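You operate a simulated robot arm through the tools that you are given. There is no shell and no other tool.

The job below is to be done with a simulated robot arm. You get a single attempt, and the scene is never put back.

Task
Park the probe, turn the mode knob to OFF, switch programmer and holder off, then open both clamps.

The check looks at the end state, three seconds after you hand in, the way a careful person would. Anything else that was tipped, shoved, dropped, spilled or broken makes it a failure.

Robot
A 6-joint arm with a two-finger gripper, fixed in place. Base frame: the origin is on the floor under the middle of its stand, x ahead of it, y to its left, z up. Lengths are in mm, angles in degrees, forces in N, time in s.
It reaches about 940 mm from its shoulder. Its first joint turns from -166.0 to 166.0 degrees. Payload 2.54 kg.
The TCP is the grasp point between the finger pads, 30 mm short of the fingertips. In the tool frame z runs along the fingers and y along their closing line. The gripper opens to 116 mm; its body begins 95 mm behind the TCP.
Orientation is told as [roll, pitch, yaw] about the base's x, y, z axes, in that order, counted from this pose: with the fingers straight down and closing along the base's y, the tool's x points along the base's -x, its y along +y and its z along -z.

Tools
- The arm moves only by the tool move_arm. Its argument "deltas" is a list of rows, each a list of 3 entries, a list of its own where there are three numbers: the closure, from 0 (fully open) to 1 (shut), then the shift along the tool's x, y, z in mm, then the turn, a rotation vector about the tool's x, y, z in degrees. In form: [[hand, [dx, dy, dz], [wx, wy, wz]], ...]. A call has 1 to 20 rows; each row shifts and turns the commanded pose from where the row before left it, along the tool's axes as they then stand. Rows are played at 5 a second. More than 50 mm and 8.6 degrees between two rows, or a gripper value outside its range, and nothing of the call is played. Where a pose cannot be reached the arm comes as near as it can. A force on the tool above 40 N (or 10 N above the force at the start of the call, whichever is more), or a blocked arm, ends the call early, and 0.2 s more pass. The fingers move at their own pace (about 72 mm/s each) and stop on an object; they squeeze with about 33 N. The grip force told is the motor's: it shows also when the fingers shut on nothing. Time passes only in rows, and 0.2 s behind the last, so rows that do not move let the fingers close. The reply holds the time, the measured pose of the TCP, the force on the tool along the base axes, the opening and the grip force, in the units named above and with some noise, with the torque about the TCP (base axes, N m) and any sound that the robot's microphone picked up, and new pictures: "show" is both (left out), scene, wrist or none.
- Cameras (640 x 400 px; columns grow to the right, rows downward): "scene" is fixed at [219.6, -500.2, 1599.6]; the picture's right is [0.88, -0.48, 0.00], its down [-0.28, -0.52, -0.81] and it looks along [0.39, 0.71, -0.59] (base axes); focal length 361 px, centre (320, 200). "wrist" rides on the gripper at [69, -15, -122] in the tool frame; the picture's right is [0.22, 0.98, 0.00], its down [-0.83, 0.18, -0.53] and it looks along [-0.52, 0.12, 0.85] (tool axes); focal length 251 px, centre (320, 200). There is no depth. A picture from a camera that has moved, and an enlarged one, comes with that camera's place and axes in the base frame and with its lens.
- inspect(camera, box): a new picture of the part [left, top, right, bottom] of that camera's present view, enlarged. The clock stands still meanwhile.
- job_done(): hands the job in; it is judged then, once.

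Nothing tells you positions but the pictures and the camera data. Unless the task says otherwise, let go and move clear before handing in.

The tools are called by a JSON object that holds its "op" and its "data". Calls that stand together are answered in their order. move_arm: Moves the arm, as the interface text tells. Its arguments: {"type":"object","properties":{"deltas":{"type":"array","items":{"type":"array"}},"show":{"type":"string","enum":["both","scene","wrist","none"]}},"required":["deltas"]} The other tools are called the same way: inspect (camera, box) takes an enlarged picture of a part of a camera's view; job_done () hands the job in.

At the start:

```text
time_s: 0.0
tool_pos: [396.7, 58.2, 1219.1]
tcp_rot: [0.1, -0.1, 0.0]
force: [-0.1, 0.1, 0.7]
ft_torque: [0.03, 0.02, 0.01]
finger_gap: 116.0
finger_force: 0.0
```

scene: 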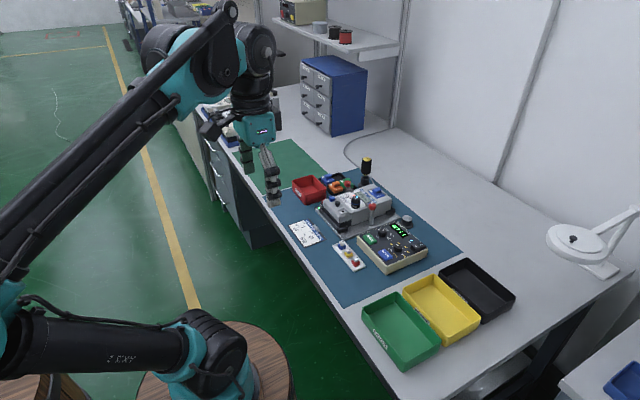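
wrist: 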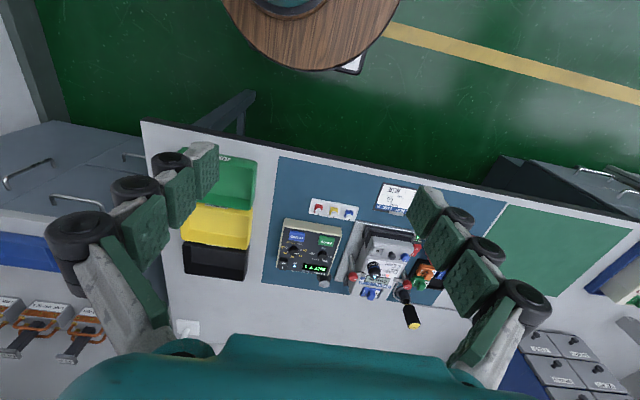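

I see a bench with a programmer box, a holder fixture, trays and a probe-like object. I'll enlarge the relevant areas before moving.

{"op": "inspect", "data": {"camera": "scene", "box": [280, 140, 440, 280]}}

{"op": "inspect", "data": {"camera": "wrist", "box": [260, 170, 460, 340]}}

{"op": "inspect", "data": {"camera": "scene", "box": [310, 170, 400, 230]}}

{"op": "inspect", "data": {"camera": "scene", "box": [340, 210, 440, 280]}}

```text
2.86 times, centred on (360, 210) of scene
camera zoom: at [219.6, -500.2, 1599.6], right [0.88, -0.48, 0.0], down [-0.28, -0.52, -0.81], along [0.39, 0.71, -0.59], focal length 1031 px, centre (206, 171)
```

zoom: 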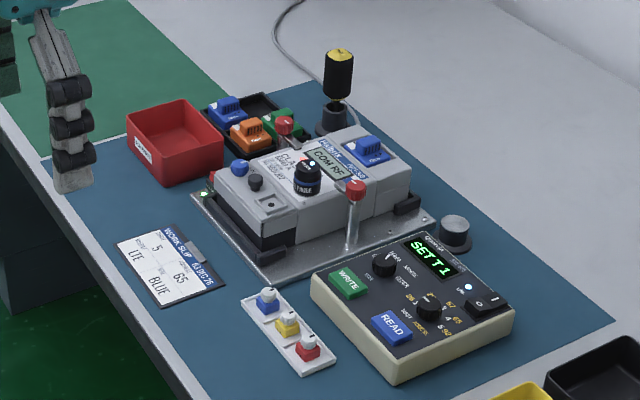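

```text
2.35 times, centred on (360, 255) of wrist
camera zoom: at [327.3, 43.5, 1342.0], right [-0.22, 0.98, 0.0], down [0.83, 0.18, 0.53], along [0.52, 0.12, -0.84], focal length 592 px, centre (226, 71)
```

zoom: 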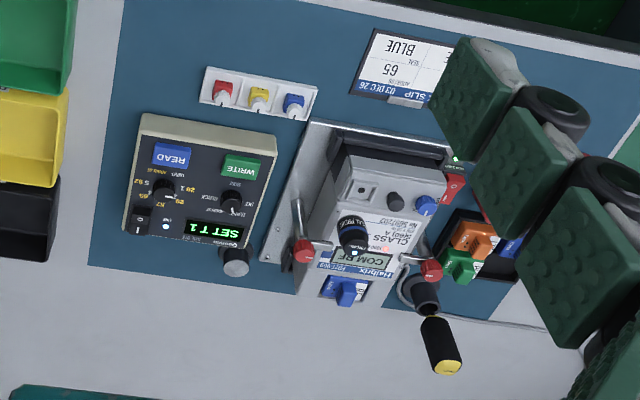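

```text
6.67 times, centred on (355, 200) of scene
camera zoom: at [219.6, -500.2, 1599.6], right [0.88, -0.48, 0.0], down [-0.28, -0.52, -0.81], along [0.39, 0.71, -0.59], focal length 2406 px, centre (87, 200)
```

zoom: 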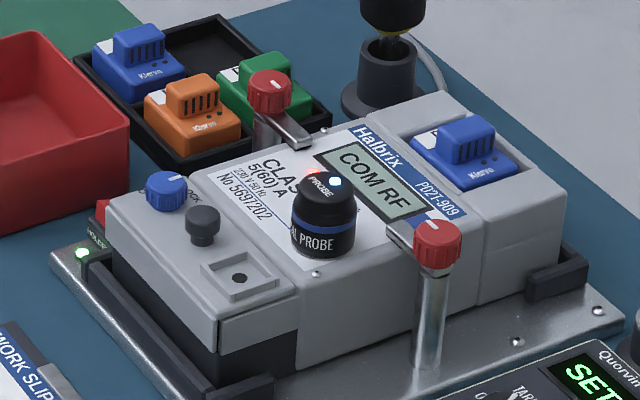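

```text
5.71 times, centred on (390, 245) of scene
camera zoom: at [219.6, -500.2, 1599.6], right [0.88, -0.48, 0.0], down [-0.28, -0.52, -0.81], along [0.39, 0.71, -0.59], focal length 2062 px, centre (-80, -57)
```

zoom: 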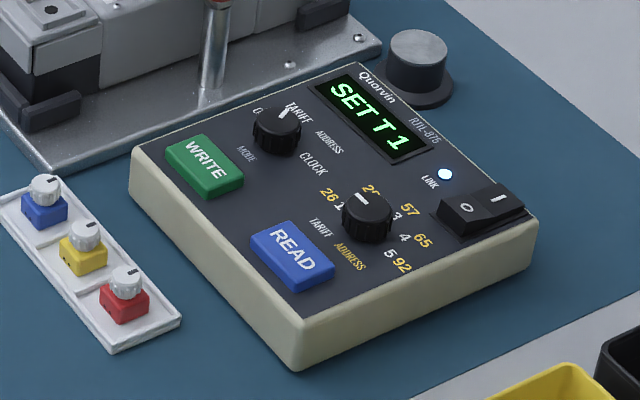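

I see the meter in a metal holder with an optical probe standing on it and two red-knobbed clamps. The programmer is nearer, at about [810,160], and a steel post that may be the park sits behind it. I'll move the arm above the area for a closer look.

{"op": "move_arm", "data": {"deltas": [[0, [-36, 17, 22], [0, 0, 0]], [0, [-36, 17, 22], [0, 0, 0]], [0, [-36, 17, 22], [0, 0, 0]], [0, [-36, 17, 22], [0, 0, 0]], [0, [-36, 17, 22], [0, 0, 0]], [0, [-36, 17, 22], [0, 0, 0]]]}}

```text
time_s: 1.4
tool_pos: [612.5, 162.7, 1086.4]
tcp_rot: [0.0, -0.1, 0.1]
force: [-1.9, -0.3, 0.2]
ft_torque: [0.03, -0.08, 0.04]
finger_gap: 116.0
finger_force: 0.1
camera wrist: at [542.5, 146.5, 1208.4], right [-0.22, 0.98, 0.0], down [0.83, 0.18, 0.53], along [0.52, 0.12, -0.84], focal length 251 px, centre (320, 200)
```

scene: 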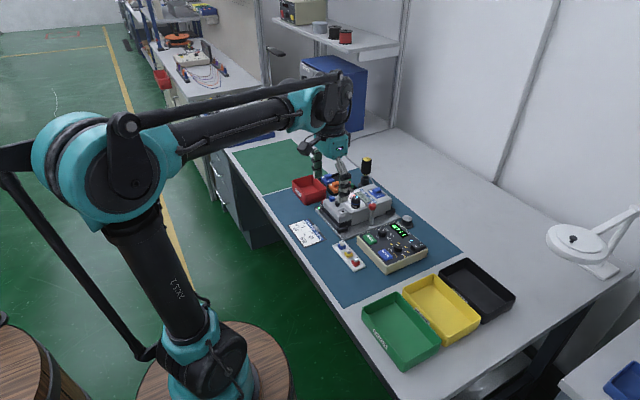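
wrist: 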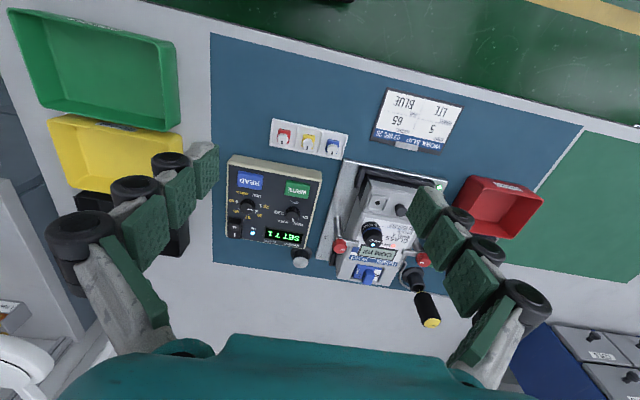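

{"op": "inspect", "data": {"camera": "wrist", "box": [320, 160, 480, 340]}}

{"op": "inspect", "data": {"camera": "wrist", "box": [210, 140, 340, 280]}}

{"op": "inspect", "data": {"camera": "scene", "box": [300, 140, 440, 240]}}

```text
2.22 times, centred on (400, 250) of wrist
camera zoom: at [542.5, 146.5, 1208.4], right [-0.22, 0.98, 0.0], down [0.83, 0.18, 0.53], along [0.52, 0.12, -0.84], focal length 559 px, centre (142, 89)
```

zoom: 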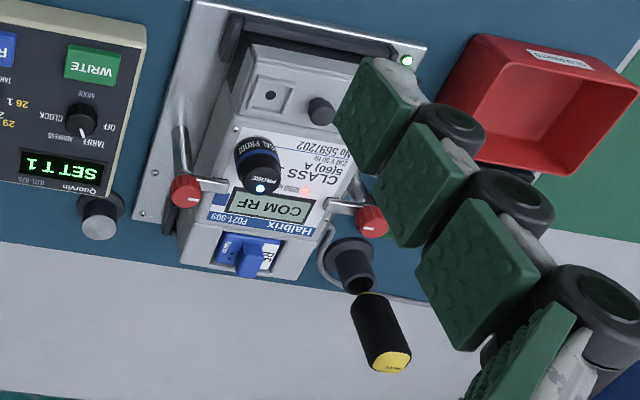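

```text
2.86 times, centred on (275, 210) of wrist
camera zoom: at [542.5, 146.5, 1208.4], right [-0.22, 0.98, 0.0], down [0.83, 0.18, 0.53], along [0.52, 0.12, -0.84], focal length 718 px, centre (449, 171)
```

zoom: 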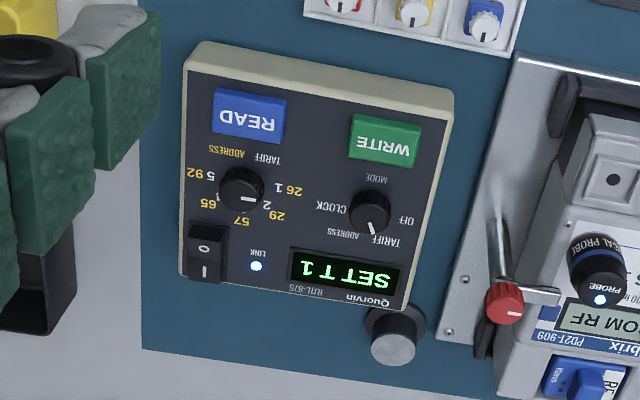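

```text
4.00 times, centred on (370, 190) of scene
camera zoom: at [219.6, -500.2, 1599.6], right [0.88, -0.48, 0.0], down [-0.28, -0.52, -0.81], along [0.39, 0.71, -0.59], focal length 1444 px, centre (120, 240)
```

zoom: 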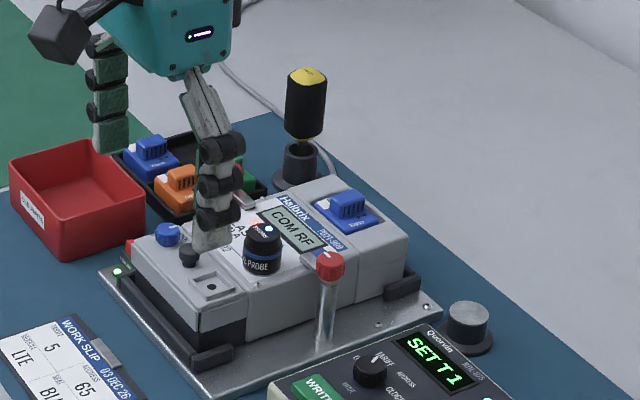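

Closer now: the mode knob points to TARIFF, with OFF one step counter-clockwise, and the programmer's rocker is beside the LINK light. The holder's red switch is at the far left end of its plate, so I'll shift the camera over the holder to see it and the clamps.

{"op": "move_arm", "data": {"deltas": [[0, [-10, 42, 8], [0, 0, 0]], [0, [-10, 42, 8], [0, 0, 0]], [0, [-10, 42, 8], [0, 0, 0]], [0, [-10, 42, 8], [0, 0, 0]]]}}

```text
time_s: 2.4
tool_pos: [652.2, 328.9, 1056.2]
tcp_rot: [0.0, -0.1, 0.0]
force: [-0.3, -1.5, 0.2]
ft_torque: [0.06, -0.06, -0.01]
finger_gap: 115.9
finger_force: 0.1
camera wrist: at [583.0, 313.3, 1180.0], right [-0.21, 0.98, 0.0], down [0.83, 0.18, 0.53], along [0.52, 0.11, -0.84], focal length 251 px, centre (320, 200)
```

scene: 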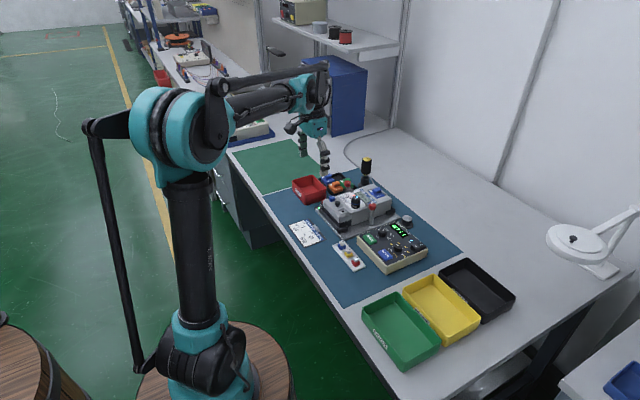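
wrist: 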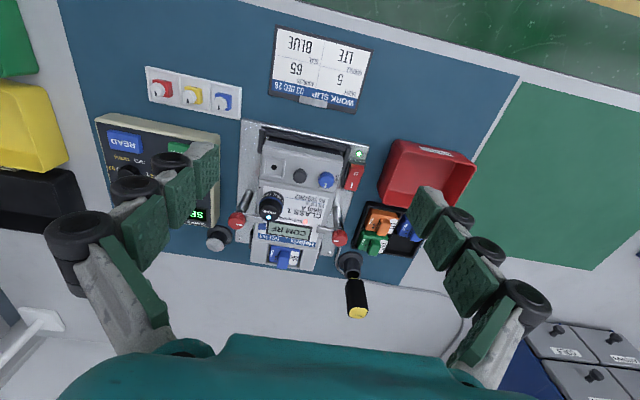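

{"op": "inspect", "data": {"camera": "wrist", "box": [220, 110, 380, 210]}}

{"op": "inspect", "data": {"camera": "wrist", "box": [220, 190, 380, 290]}}

{"op": "inspect", "data": {"camera": "scene", "box": [310, 150, 430, 240]}}

```text
4.00 times, centred on (300, 160) of wrist
camera zoom: at [583.0, 313.3, 1180.0], right [-0.21, 0.98, 0.0], down [0.83, 0.18, 0.53], along [0.52, 0.11, -0.84], focal length 1006 px, centre (400, 360)
```

zoom: 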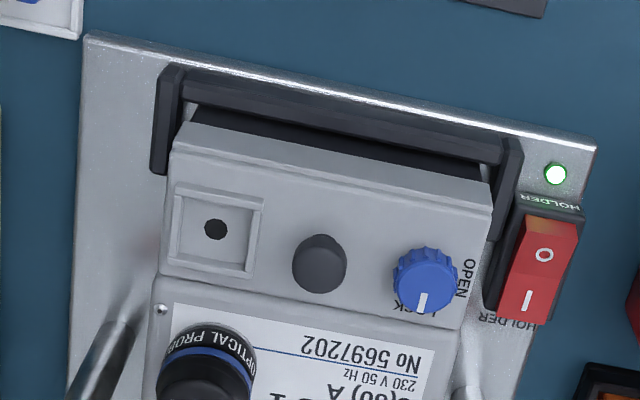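

```text
4.00 times, centred on (300, 240) of wrist
camera zoom: at [583.0, 313.3, 1180.0], right [-0.21, 0.98, 0.0], down [0.83, 0.18, 0.53], along [0.52, 0.11, -0.84], focal length 1006 px, centre (400, 40)
```

zoom: 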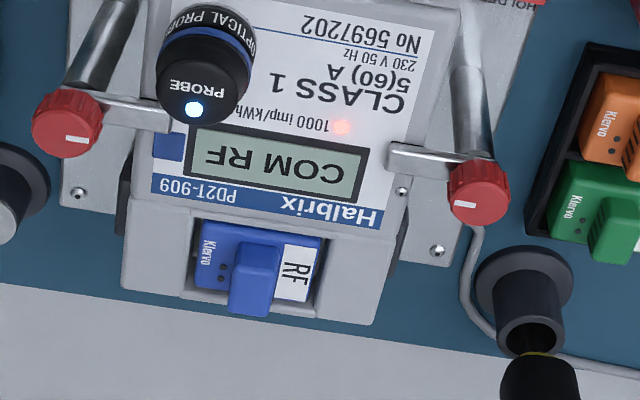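

```text
4.44 times, centred on (370, 195) of scene
camera zoom: at [219.6, -500.2, 1599.6], right [0.88, -0.48, 0.0], down [-0.28, -0.52, -0.81], along [0.39, 0.71, -0.59], focal length 1604 px, centre (98, 222)
```

zoom: 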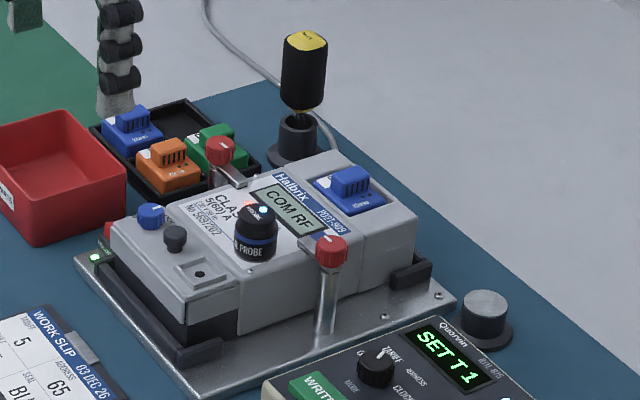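

The clamps are swing arms turned by red knobs on posts, and the holder's red rocker is on the left with its O end nearer the robot. I put the probe top near [790,289,900]. I'll move above it for a precise look.

{"op": "move_arm", "data": {"deltas": [[0, [-33, -10, 16], [0, 0, 0]], [0, [-33, -10, 16], [0, 0, 0]], [0, [-33, -10, 16], [0, 0, 0]], [0, [-33, -10, 16], [0, 0, 0]], [0, [0, 0, 0], [0, 0, 0]]]}}

```text
time_s: 3.6
tool_pos: [785.3, 289.5, 990.2]
tcp_rot: [0.0, -0.1, 0.2]
force: [0.4, 0.1, -0.9]
ft_torque: [0.0, -0.02, 0.01]
finger_gap: 116.2
finger_force: 0.0
camera wrist: at [715.1, 273.1, 1114.3], right [-0.22, 0.98, 0.0], down [0.83, 0.18, 0.53], along [0.52, 0.12, -0.85], focal length 251 px, centre (320, 200)
```

scene: 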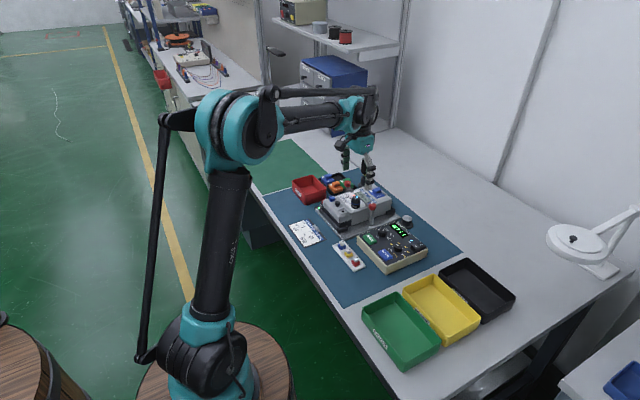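
wrist: 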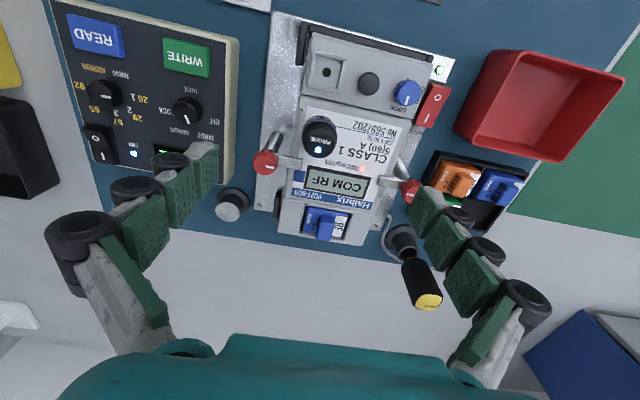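

{"op": "inspect", "data": {"camera": "wrist", "box": [240, 70, 400, 190]}}

{"op": "inspect", "data": {"camera": "wrist", "box": [200, 140, 300, 240]}}

{"op": "inspect", "data": {"camera": "scene", "box": [310, 150, 430, 240]}}

{"op": "inspect", "data": {"camera": "wrist", "box": [380, 30, 480, 140]}}

```text
3.33 times, centred on (320, 130) of wrist
camera zoom: at [715.1, 273.1, 1114.3], right [-0.22, 0.98, 0.0], down [0.83, 0.18, 0.53], along [0.52, 0.12, -0.85], focal length 838 px, centre (320, 433)
```

zoom: 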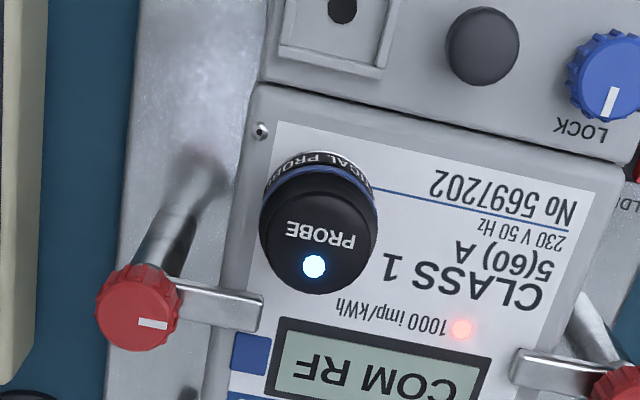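

```text
4.00 times, centred on (250, 190) of wrist
camera zoom: at [715.1, 273.1, 1114.3], right [-0.22, 0.98, 0.0], down [0.83, 0.18, 0.53], along [0.52, 0.12, -0.85], focal length 1006 px, centre (600, 240)
```

zoom: 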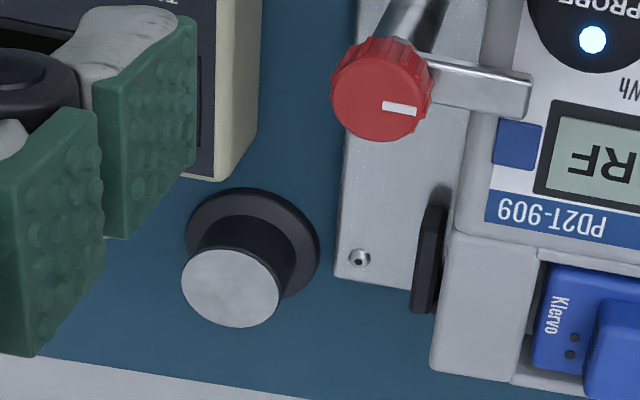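

```text
4.44 times, centred on (370, 195) of scene
camera zoom: at [219.6, -500.2, 1599.6], right [0.88, -0.48, 0.0], down [-0.28, -0.52, -0.81], along [0.39, 0.71, -0.59], focal length 1604 px, centre (98, 222)
```

zoom: 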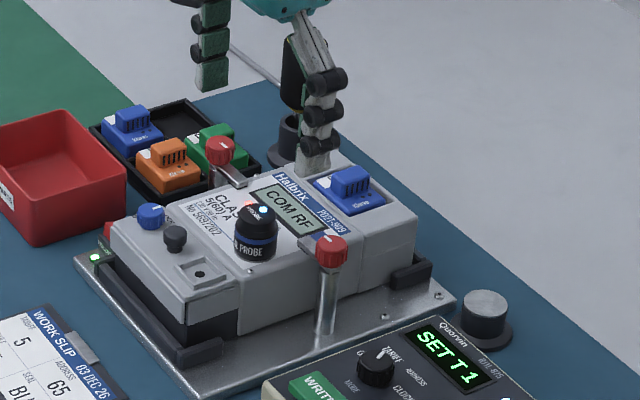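

```text
3.64 times, centred on (430, 85) of wrist
camera zoom: at [715.1, 273.1, 1114.3], right [-0.22, 0.98, 0.0], down [0.83, 0.18, 0.53], along [0.52, 0.12, -0.85], focal length 914 px, centre (-80, 618)
```

zoom: 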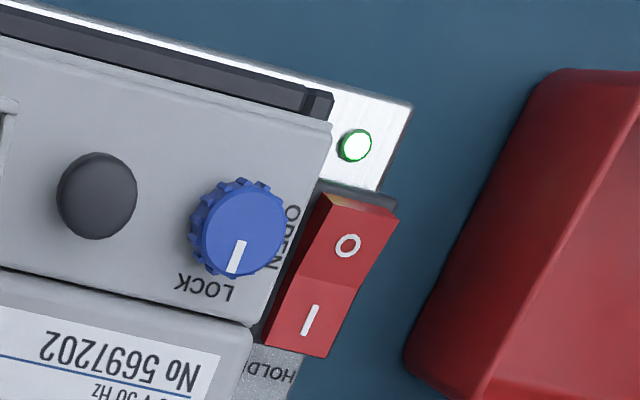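

I make the probe about 30 mm across and 33 mm tall at [789,289], top z≈901, and the steel park post about [935,192], top z≈831. I'll check the finger geometry before going in.

{"op": "inspect", "data": {"camera": "wrist", "box": [40, 120, 240, 380]}}

{"op": "inspect", "data": {"camera": "wrist", "box": [380, 160, 560, 380]}}

{"op": "inspect", "data": {"camera": "scene", "box": [320, 80, 420, 200]}}

```text
1.54 times, centred on (140, 250) of wrist
camera zoom: at [715.1, 273.1, 1114.3], right [-0.22, 0.98, 0.0], down [0.83, 0.18, 0.53], along [0.52, 0.12, -0.85], focal length 387 px, centre (597, 123)
```

zoom: 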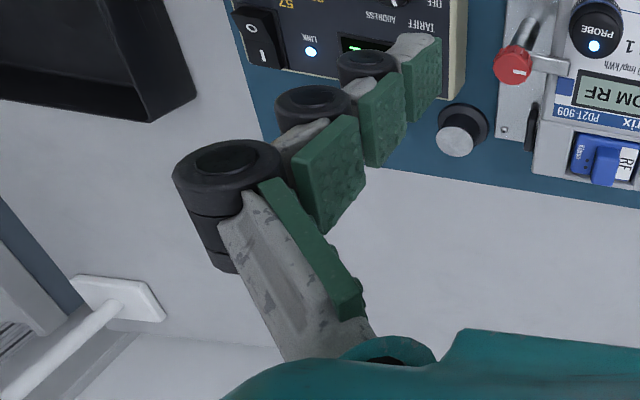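

```text
1.82 times, centred on (470, 270) of wrist
camera zoom: at [715.1, 273.1, 1114.3], right [-0.22, 0.98, 0.0], down [0.83, 0.18, 0.53], along [0.52, 0.12, -0.85], focal length 457 px, centre (47, 73)
```

zoom: 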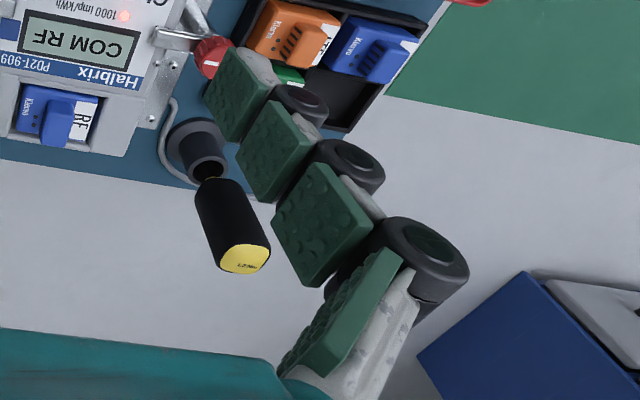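

```text
3.33 times, centred on (370, 140) of scene
camera zoom: at [219.6, -500.2, 1599.6], right [0.88, -0.48, 0.0], down [-0.28, -0.52, -0.81], along [0.39, 0.71, -0.59], focal length 1203 px, centre (153, 400)
```

zoom: 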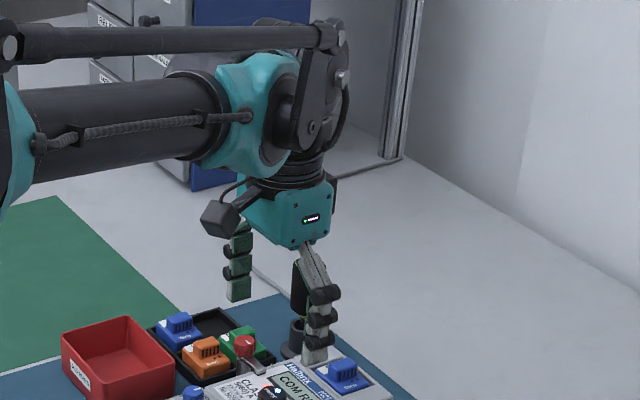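

The fingers are about 24 mm wide and will clear the clamp arm at x≈822. I'll narrow the gripper to about 60 mm and centre over the probe.

{"op": "move_arm", "data": {"deltas": [[0.48, [-4, 0.5, 0], [0, 0, 0]], [0.48, [0, 0, 20], [0, 0, 0]], [0.48, [0, 0, 20], [0, 0, 0]], [0.48, [0, 0, 10], [0, 0, 0]], [0.48, [0, 0, 0], [0, 0, 0]]]}}

```text
time_s: 4.8
tool_pos: [789.0, 290.2, 940.0]
tcp_rot: [0.0, -0.1, 0.1]
force: [-0.1, -0.5, -0.2]
ft_torque: [0.01, 0.0, 0.01]
finger_gap: 60.5
finger_force: 0.1
camera wrist: at [719.5, 275.0, 1063.3], right [-0.22, 0.98, 0.0], down [0.83, 0.18, 0.53], along [0.52, 0.12, -0.85], focal length 251 px, centre (320, 200)
```

scene: 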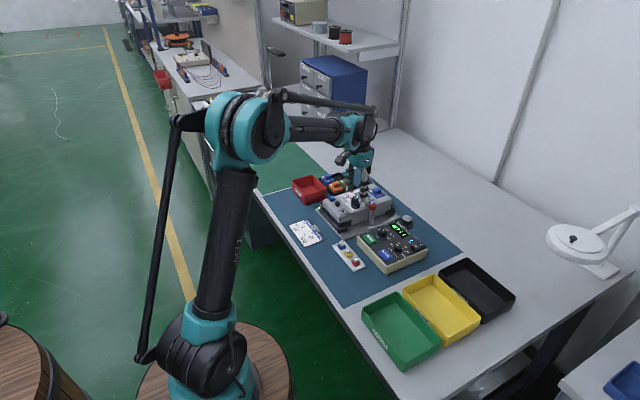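
wrist: 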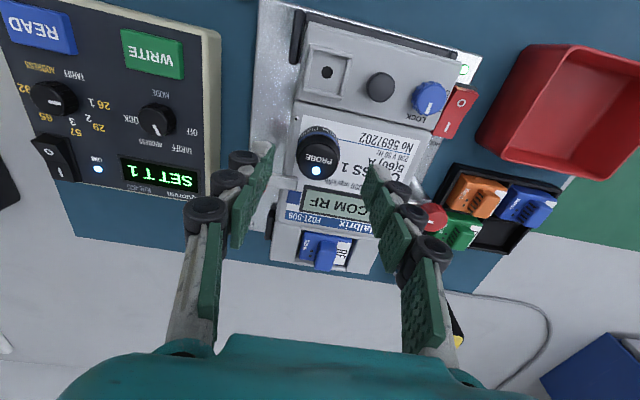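

{"op": "inspect", "data": {"camera": "wrist", "box": [240, 90, 440, 230]}}

{"op": "inspect", "data": {"camera": "scene", "box": [320, 130, 420, 230]}}

```text
2.86 times, centred on (340, 160) of wrist
camera zoom: at [719.5, 275.0, 1063.3], right [-0.22, 0.98, 0.0], down [0.83, 0.18, 0.53], along [0.52, 0.12, -0.85], focal length 718 px, centre (263, 314)
```

zoom: 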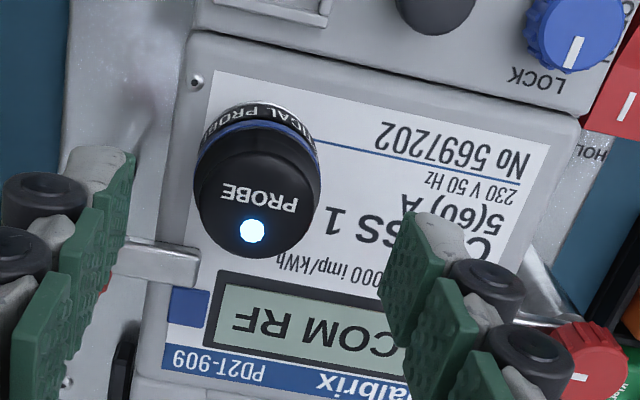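

```text
4.00 times, centred on (370, 180) of scene
camera zoom: at [219.6, -500.2, 1599.6], right [0.88, -0.48, 0.0], down [-0.28, -0.52, -0.81], along [0.39, 0.71, -0.59], focal length 1444 px, centre (120, 280)
```

zoom: 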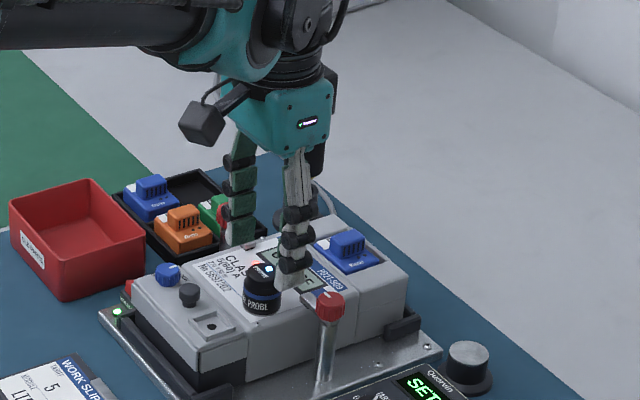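

The probe is centred between the fingers to within 1 mm. I'll lower to just above the meter face and close on it.

{"op": "move_arm", "data": {"deltas": [[0.48, [0.5, -0.5, 15], [0, 0, 0]], [0.48, [0, 0, 12], [0, 0, 0]], [0.48, [0, 0, 8], [0, 0, 0]], [0.48, [0, 0, 0], [0, 0, 0]]]}}

```text
time_s: 5.8
tool_pos: [788.5, 288.5, 906.9]
tcp_rot: [0.1, -0.3, -0.1]
force: [-0.1, 0.2, -0.2]
ft_torque: [-0.02, 0.02, -0.01]
finger_gap: 60.2
finger_force: 0.1
camera wrist: at [718.7, 273.3, 1029.3], right [-0.22, 0.98, 0.0], down [0.83, 0.18, 0.53], along [0.52, 0.12, -0.85], focal length 251 px, centre (320, 200)
```

scene: 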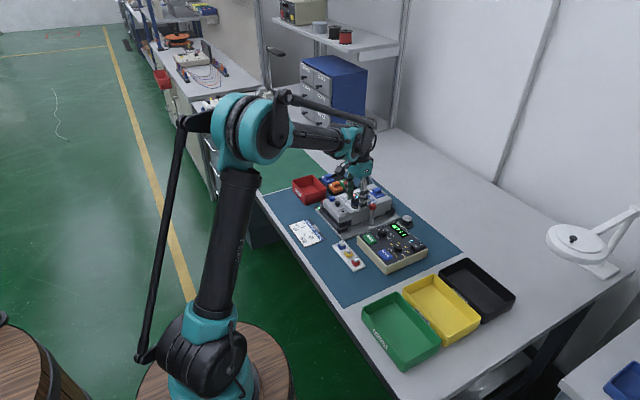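
wrist: 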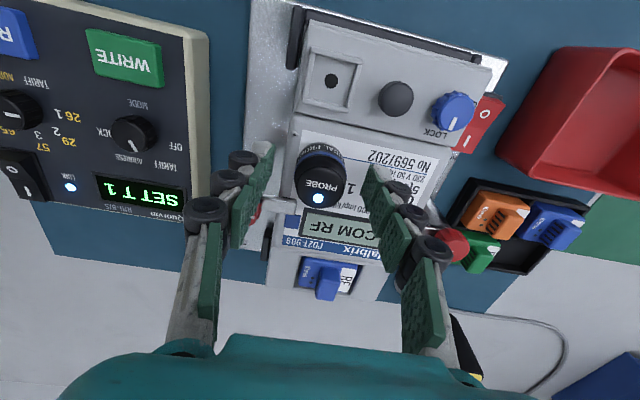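

{"op": "inspect", "data": {"camera": "wrist", "box": [240, 110, 420, 240]}}

{"op": "inspect", "data": {"camera": "scene", "box": [330, 160, 400, 230]}}

```text
3.08 times, centred on (330, 175) of wrist
camera zoom: at [718.7, 273.3, 1029.3], right [-0.22, 0.98, 0.0], down [0.83, 0.18, 0.53], along [0.52, 0.12, -0.85], focal length 774 px, centre (289, 277)
```

zoom: 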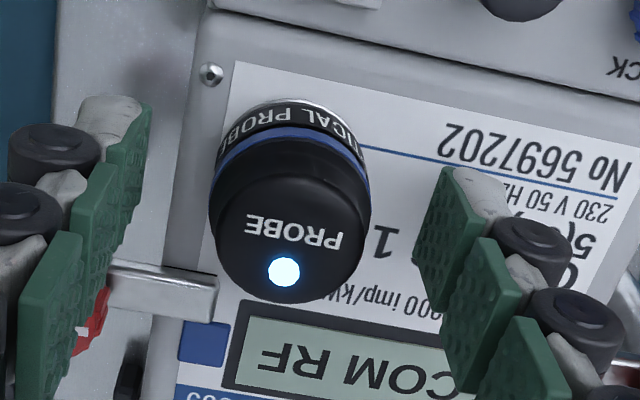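

```text
5.71 times, centred on (365, 195) of scene
camera zoom: at [219.6, -500.2, 1599.6], right [0.88, -0.48, 0.0], down [-0.28, -0.52, -0.81], along [0.39, 0.71, -0.59], focal length 2062 px, centre (63, 229)
```

zoom: 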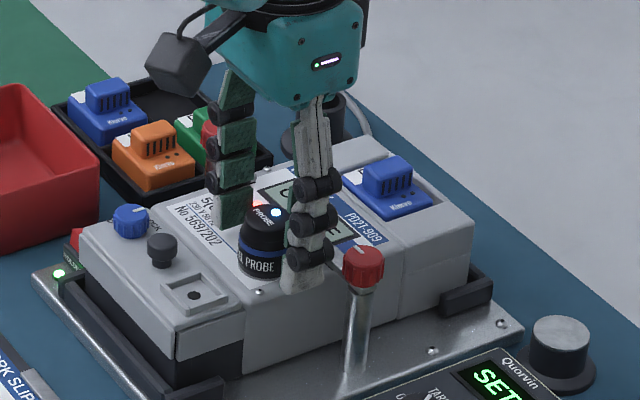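

The fingers are down at either side of the probe with the tips just above the face. I'll close now.

{"op": "move_arm", "data": {"deltas": [[0.6, [0, 0, 0], [0, 0, 0]], [0.72, [0, 0, 0], [0, 0, 0]], [0.8, [0, 0, 0], [0, 0, 0]], [0.9, [0, 0, 0], [0, 0, 0]], [0.9, [0, 0, 0], [0, 0, 0]]]}}

```text
time_s: 7.0
tool_pos: [788.5, 289.0, 906.5]
tcp_rot: [0.0, -0.1, 0.1]
force: [-0.8, 0.1, -0.4]
ft_torque: [0.04, 0.0, 0.01]
finger_gap: 30.7
finger_force: 21.8
camera wrist: at [718.7, 273.2, 1029.5], right [-0.22, 0.98, 0.0], down [0.83, 0.18, 0.53], along [0.52, 0.12, -0.85], focal length 251 px, centre (320, 200)
```

scene: 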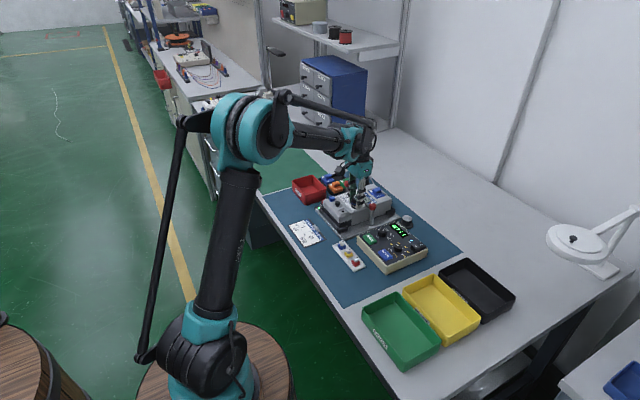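
wrist: 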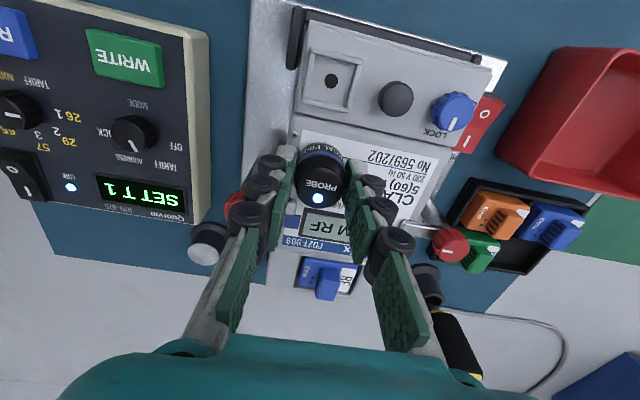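

The probe is gripped with the gap at 30.7 mm. I'll lift gently straight up to overcome any magnet hold.

{"op": "move_arm", "data": {"deltas": [[1, [0, 0, 0], [0, 0, 0]], [1, [0, 0, -3], [0, 0, 0]], [1, [0, 0, -5], [0, 0, 0]], [1, [0, 0, -10], [0, 0, 0]], [1, [0, 0, -20], [0, 0, 0]], [1, [0, 0, -20], [0, 0, 0]]]}}

```text
time_s: 8.4
tool_pos: [790.1, 289.9, 964.5]
tcp_rot: [0.0, 0.0, 0.0]
force: [-0.8, 0.4, -1.1]
ft_torque: [-0.04, -0.03, -0.02]
finger_gap: 30.6
finger_force: 21.8
camera wrist: at [720.0, 274.2, 1087.6], right [-0.22, 0.98, 0.0], down [0.83, 0.18, 0.53], along [0.52, 0.12, -0.85], focal length 251 px, centre (320, 200)
```

scene: 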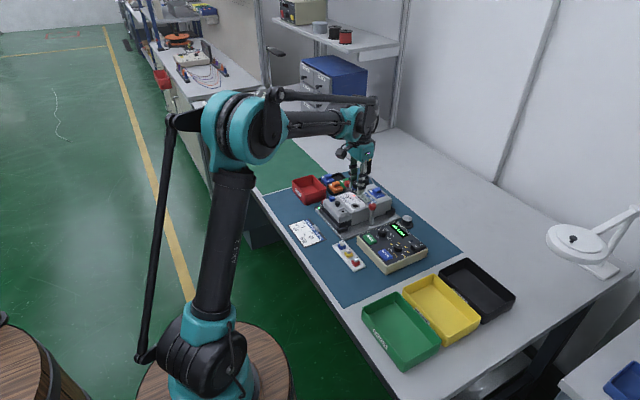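
wrist: 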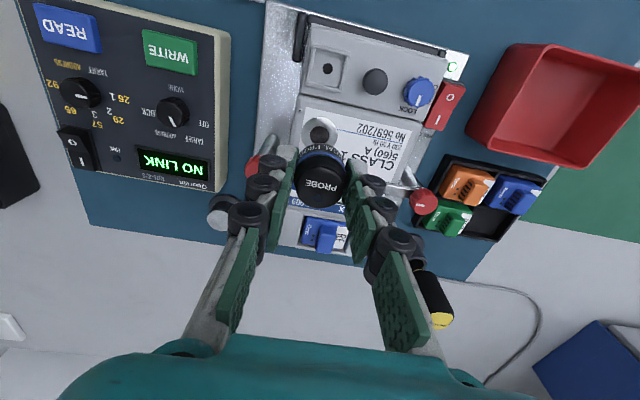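

The probe came off cleanly and the display reads NO LINK. Next I'll carry it over the steel post at about [935,192.5].

{"op": "move_arm", "data": {"deltas": [[1, [-36.7, -23.9, 0], [0, 0, 0]], [1, [-36.7, -23.9, 0], [0, 0, 0]], [1, [-36.7, -23.9, 0], [0, 0, 0]], [1, [-36.7, -23.9, 0], [0, 0, 0]], [1, [0, 0, 0], [0, 0, 0]]]}}

```text
time_s: 9.6
tool_pos: [934.8, 196.5, 966.8]
tcp_rot: [0.0, -0.1, 0.1]
force: [-1.2, 0.3, -0.2]
ft_torque: [0.01, 0.0, -0.03]
finger_gap: 30.9
finger_force: 22.3
camera wrist: at [865.3, 180.9, 1088.3], right [-0.22, 0.98, 0.0], down [0.83, 0.18, 0.53], along [0.52, 0.12, -0.85], focal length 251 px, centre (320, 200)
```

scene: 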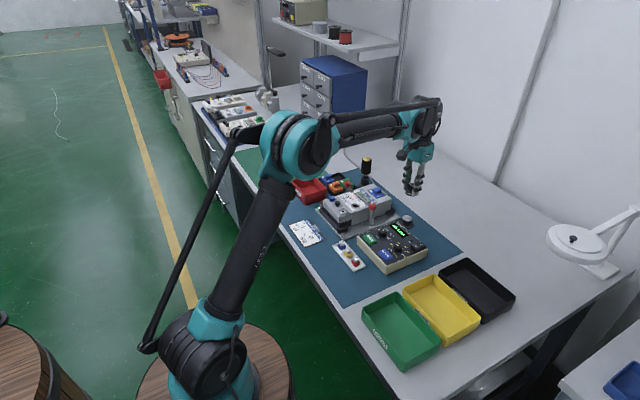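
wrist: 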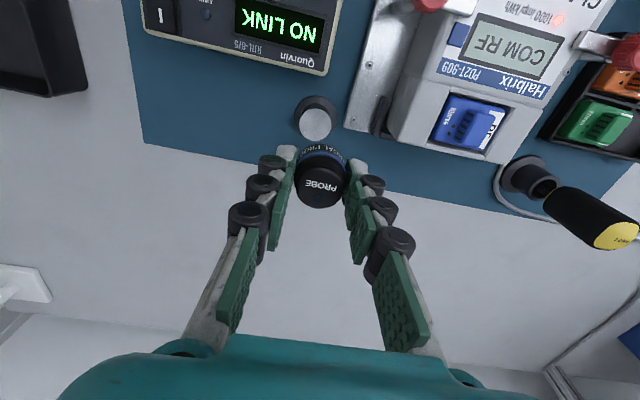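

{"op": "move_arm", "data": {"deltas": [[1, [0, 0, 0], [0, 0, 0]], [1, [0, 0, 0], [0, 0, 0]]], "show": "none"}}

{"op": "inspect", "data": {"camera": "wrist", "box": [250, 80, 400, 230]}}

{"op": "inspect", "data": {"camera": "scene", "box": [380, 160, 440, 240]}}

```text
time_s: 10.2
tool_pos: [935.0, 196.9, 966.7]
tcp_rot: [-0.1, -0.1, 0.0]
force: [-0.2, 0.1, -1.7]
ft_torque: [0.02, 0.0, 0.0]
finger_gap: 30.8
finger_force: 21.7
```

```text
2.67 times, centred on (325, 155) of wrist
camera zoom: at [865.0, 181.3, 1088.2], right [-0.22, 0.98, 0.0], down [0.83, 0.18, 0.53], along [0.52, 0.12, -0.85], focal length 670 px, centre (307, 320)
```

zoom: 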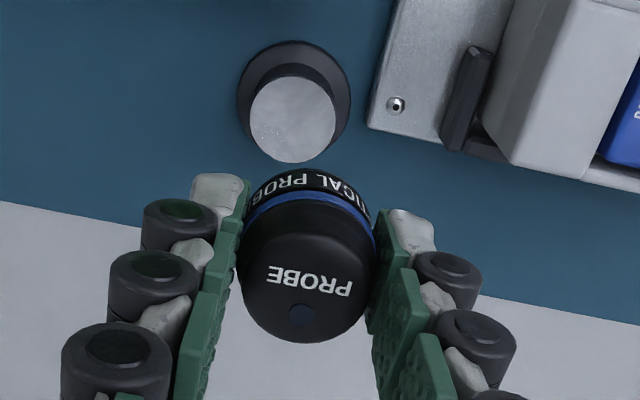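

```text
5.00 times, centred on (410, 200) of scene
camera zoom: at [219.6, -500.2, 1599.6], right [0.88, -0.48, 0.0], down [-0.28, -0.52, -0.81], along [0.39, 0.71, -0.59], focal length 1804 px, centre (-130, 200)
```

zoom: 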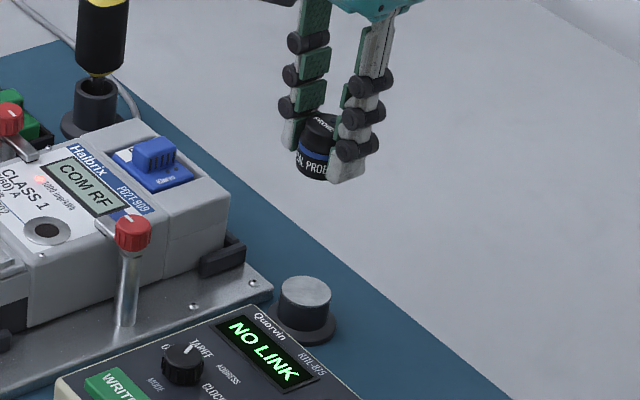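

The probe hangs centred in the fingers; the post is about 1.5 mm further in x and 5 mm less in y than the probe. I'll correct and lower to roughly 10 mm above the post.

{"op": "move_arm", "data": {"deltas": [[1, [-1.5, -5, 10], [0, 0, 0]], [1, [0, 0, 25], [0, 0, 0]], [1, [0, 0, 25], [0, 0, 0]], [1, [0, 0, 15], [0, 0, 0]], [1, [0, 0, 8], [0, 0, 0]], [1, [0, 0, 0], [0, 0, 0]], [1, [0, 0, 0], [0, 0, 0]]]}}

{"op": "inspect", "data": {"camera": "wrist", "box": [250, 80, 400, 230]}}

{"op": "inspect", "data": {"camera": "scene", "box": [380, 180, 430, 240]}}

```text
time_s: 11.8
tool_pos: [937.2, 190.6, 880.8]
tcp_rot: [0.1, -0.1, 0.1]
force: [-0.2, -0.5, -0.5]
ft_torque: [0.0, -0.02, -0.01]
finger_gap: 30.8
finger_force: 22.4
camera wrist: at [867.4, 174.1, 1004.0], right [-0.22, 0.98, 0.0], down [0.83, 0.18, 0.53], along [0.52, 0.12, -0.85], focal length 251 px, centre (320, 200)
```

scene: 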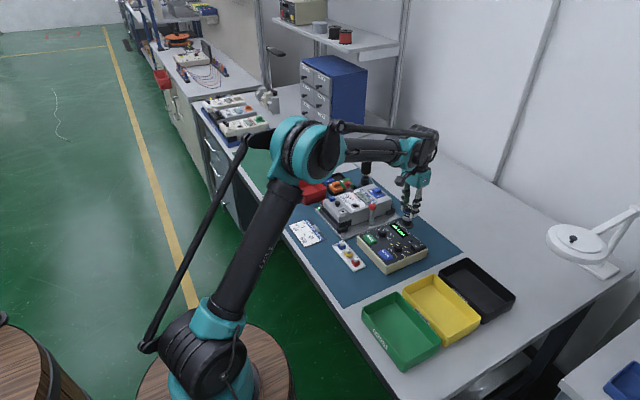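
wrist: 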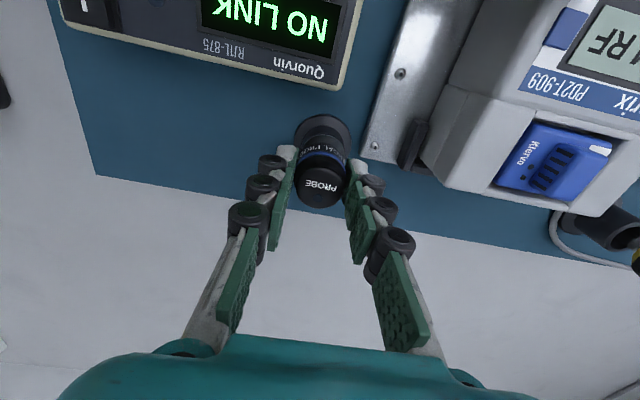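

```text
2.67 times, centred on (325, 155) of wrist
camera zoom: at [867.4, 174.1, 1004.0], right [-0.22, 0.98, 0.0], down [0.83, 0.18, 0.53], along [0.52, 0.12, -0.85], focal length 670 px, centre (307, 320)
```

zoom: 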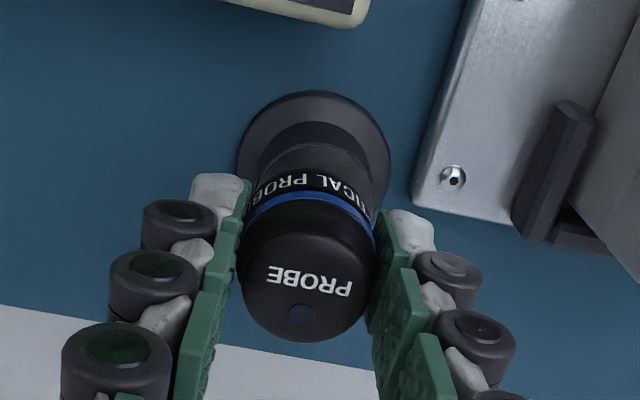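

```text
6.67 times, centred on (405, 210) of scene
camera zoom: at [219.6, -500.2, 1599.6], right [0.88, -0.48, 0.0], down [-0.28, -0.52, -0.81], along [0.39, 0.71, -0.59], focal length 2406 px, centre (-247, 133)
```

zoom: 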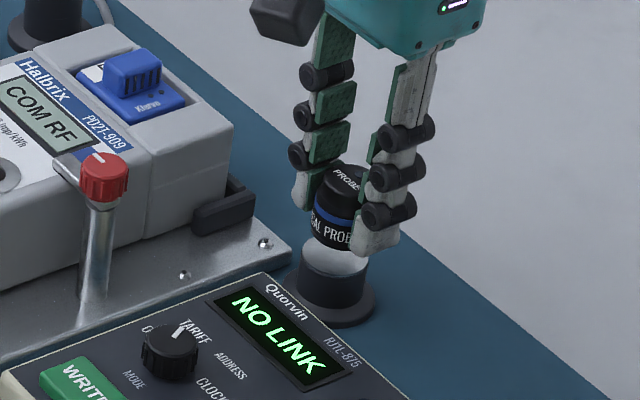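

The alignment is close: the post is perhaps 1 mm further in +x and +y. I'll nudge that way and creep down while watching force.

{"op": "move_arm", "data": {"deltas": [[1, [-1, 1.2, 2], [0, 0, 0]], [1, [0, 0, 2], [0, 0, 0]], [1, [0, 0, 2], [0, 0, 0]], [1, [0, 0, 2], [0, 0, 0]], [1, [0, 0, 0], [0, 0, 0]]], "show": "none"}}

{"op": "inspect", "data": {"camera": "scene", "box": [380, 180, 430, 240]}}

{"op": "inspect", "data": {"camera": "wrist", "box": [250, 80, 400, 230]}}

```text
time_s: 13.0
tool_pos: [938.4, 190.9, 874.3]
tcp_rot: [-0.1, -0.1, 0.0]
force: [-0.6, -0.1, -0.3]
ft_torque: [-0.01, -0.02, -0.02]
finger_gap: 30.4
finger_force: 21.6
```

```text
6.67 times, centred on (405, 210) of scene
camera zoom: at [219.6, -500.2, 1599.6], right [0.88, -0.48, 0.0], down [-0.28, -0.52, -0.81], along [0.39, 0.71, -0.59], focal length 2406 px, centre (-247, 133)
```

zoom: 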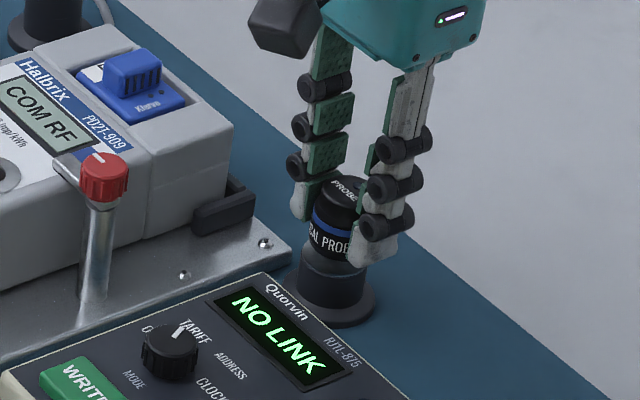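

```text
2.67 times, centred on (325, 155) of wrist
camera zoom: at [868.2, 175.0, 996.5], right [-0.22, 0.98, 0.0], down [0.83, 0.18, 0.53], along [0.52, 0.12, -0.85], focal length 670 px, centre (307, 320)
```

zoom: 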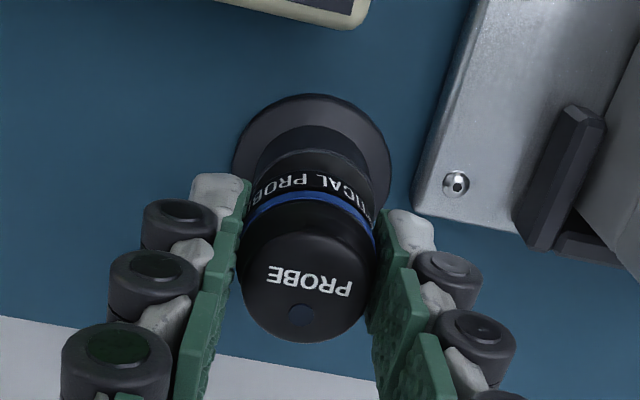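

{"op": "move_arm", "data": {"deltas": [[1, [0, 0.6, 1.5], [0, 0, 0]], [1, [0, 0, 1.5], [0, 0, 0]], [1, [0, 0, 0], [0, 0, 0]]], "show": "none"}}

{"op": "inspect", "data": {"camera": "scene", "box": [385, 190, 425, 230]}}

```text
time_s: 13.8
tool_pos: [937.9, 191.1, 870.6]
tcp_rot: [-0.1, -0.2, 0.1]
force: [0.1, 0.0, -1.1]
ft_torque: [-0.02, 0.0, -0.01]
finger_gap: 30.8
finger_force: 22.0
```

```text
10.00 times, centred on (405, 210) of scene
camera zoom: at [219.6, -500.2, 1599.6], right [0.88, -0.48, 0.0], down [-0.28, -0.52, -0.81], along [0.39, 0.71, -0.59], focal length 3609 px, centre (-530, 100)
```

zoom: 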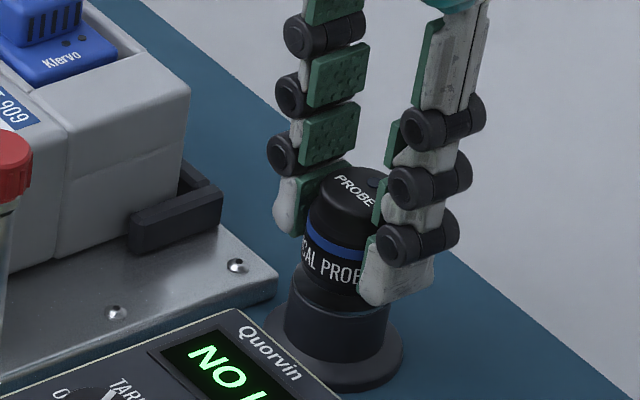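

{"op": "move_arm", "data": {"deltas": [[1, [0, 0, 1], [0, 0, 0]], [1, [0, 0, 1], [0, 0, 0]], [1, [0, 0, 0], [0, 0, 0]]], "show": "none"}}

{"op": "inspect", "data": {"camera": "scene", "box": [385, 190, 425, 230]}}

```text
time_s: 14.6
tool_pos: [939.4, 191.2, 868.6]
tcp_rot: [0.1, 0.0, 0.0]
force: [-1.2, 0.0, -1.0]
ft_torque: [0.0, 0.02, -0.01]
finger_gap: 30.7
finger_force: 21.9
```

```text
10.00 times, centred on (405, 210) of scene
camera zoom: at [219.6, -500.2, 1599.6], right [0.88, -0.48, 0.0], down [-0.28, -0.52, -0.81], along [0.39, 0.71, -0.59], focal length 3609 px, centre (-530, 100)
```

zoom: 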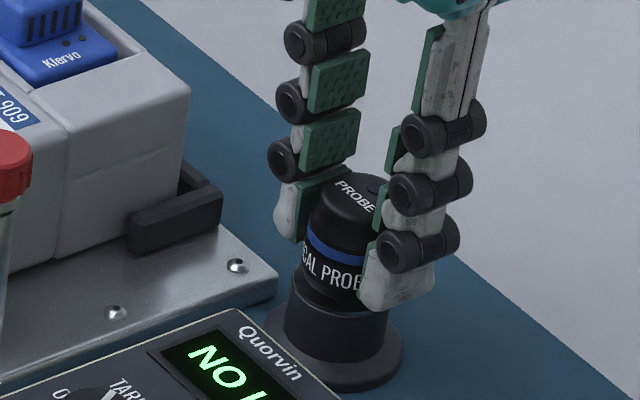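

{"op": "move_arm", "data": {"deltas": [[1, [0, 0, 1], [0, 0, 0]], [1, [0, 0, 1], [0, 0, 0]], [1, [0, 0, 0], [0, 0, 0]]], "show": "none"}}

{"op": "inspect", "data": {"camera": "scene", "box": [385, 190, 425, 230]}}

{"op": "inspect", "data": {"camera": "wrist", "box": [270, 90, 370, 210]}}

```text
time_s: 15.4
tool_pos: [937.8, 191.3, 866.6]
tcp_rot: [0.0, 0.0, 0.0]
force: [0.0, 0.3, -2.2]
ft_torque: [0.0, 0.0, 0.01]
finger_gap: 30.5
finger_force: 22.0
```

```text
10.00 times, centred on (405, 210) of scene
camera zoom: at [219.6, -500.2, 1599.6], right [0.88, -0.48, 0.0], down [-0.28, -0.52, -0.81], along [0.39, 0.71, -0.59], focal length 3609 px, centre (-530, 100)
```

zoom: 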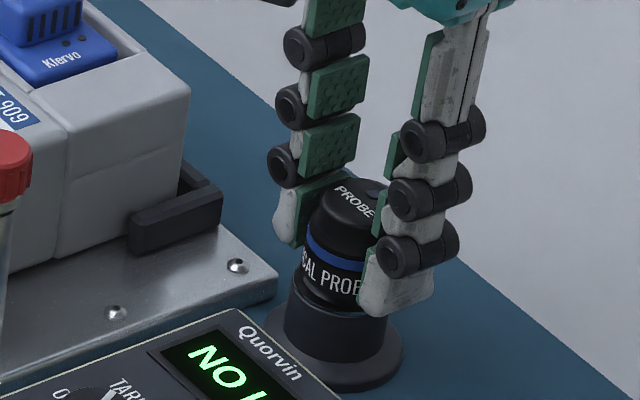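

```text
3.33 times, centred on (320, 150) of wrist
camera zoom: at [868.7, 175.3, 989.6], right [-0.22, 0.98, 0.0], down [0.83, 0.18, 0.53], along [0.52, 0.12, -0.85], focal length 838 px, centre (320, 367)
```

zoom: 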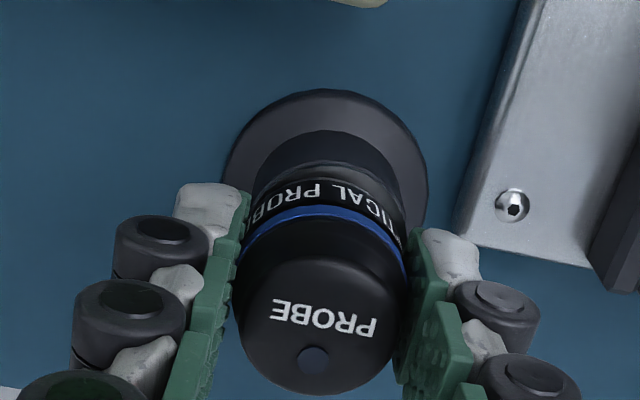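

{"op": "move_arm", "data": {"deltas": [[1, [0, 0.6, 1], [0, 0, 0]], [1, [0, 0, 0], [0, 0, 0]]], "show": "none"}}

{"op": "move_arm", "data": {"deltas": [[1, [0, 0, 1], [0, 0, 0]], [1, [0, 0, 0], [0, 0, 0]]], "show": "none"}}

{"op": "inspect", "data": {"camera": "scene", "box": [385, 190, 425, 230]}}

```text
time_s: 16.0
tool_pos: [939.0, 191.1, 865.7]
tcp_rot: [-0.1, 0.0, -0.1]
force: [-0.9, 0.3, -1.6]
ft_torque: [0.02, 0.01, 0.01]
finger_gap: 30.6
finger_force: 22.4
```

```text
time_s: 16.6
tool_pos: [938.2, 191.7, 864.7]
tcp_rot: [0.0, 0.0, 0.0]
force: [1.1, -0.2, 3.0]
ft_torque: [0.03, -0.02, 0.04]
finger_gap: 30.5
finger_force: 21.3
```

```text
10.00 times, centred on (405, 210) of scene
camera zoom: at [219.6, -500.2, 1599.6], right [0.88, -0.48, 0.0], down [-0.28, -0.52, -0.81], along [0.39, 0.71, -0.59], focal length 3609 px, centre (-530, 100)
```

zoom: 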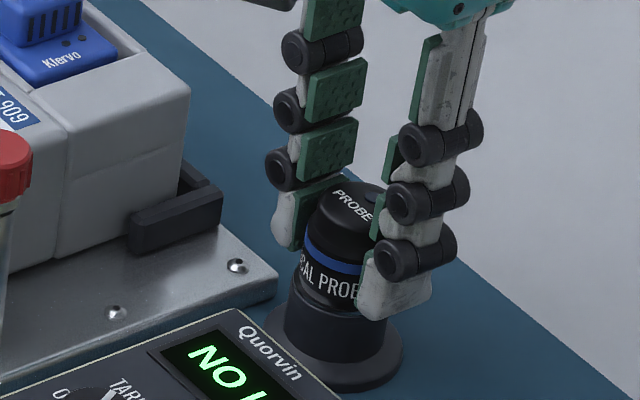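

{"op": "move_arm", "data": {"deltas": [[1, [0, 0, 0.7], [0, 0, 0]], [1, [0, 0, 0], [0, 0, 0]]], "show": "none"}}

```text
time_s: 17.2
tool_pos: [936.7, 191.3, 864.9]
tcp_rot: [0.1, -0.1, 0.0]
force: [3.6, 1.8, 18.2]
ft_torque: [0.09, -0.1, -0.04]
finger_gap: 30.7
finger_force: 21.5
```

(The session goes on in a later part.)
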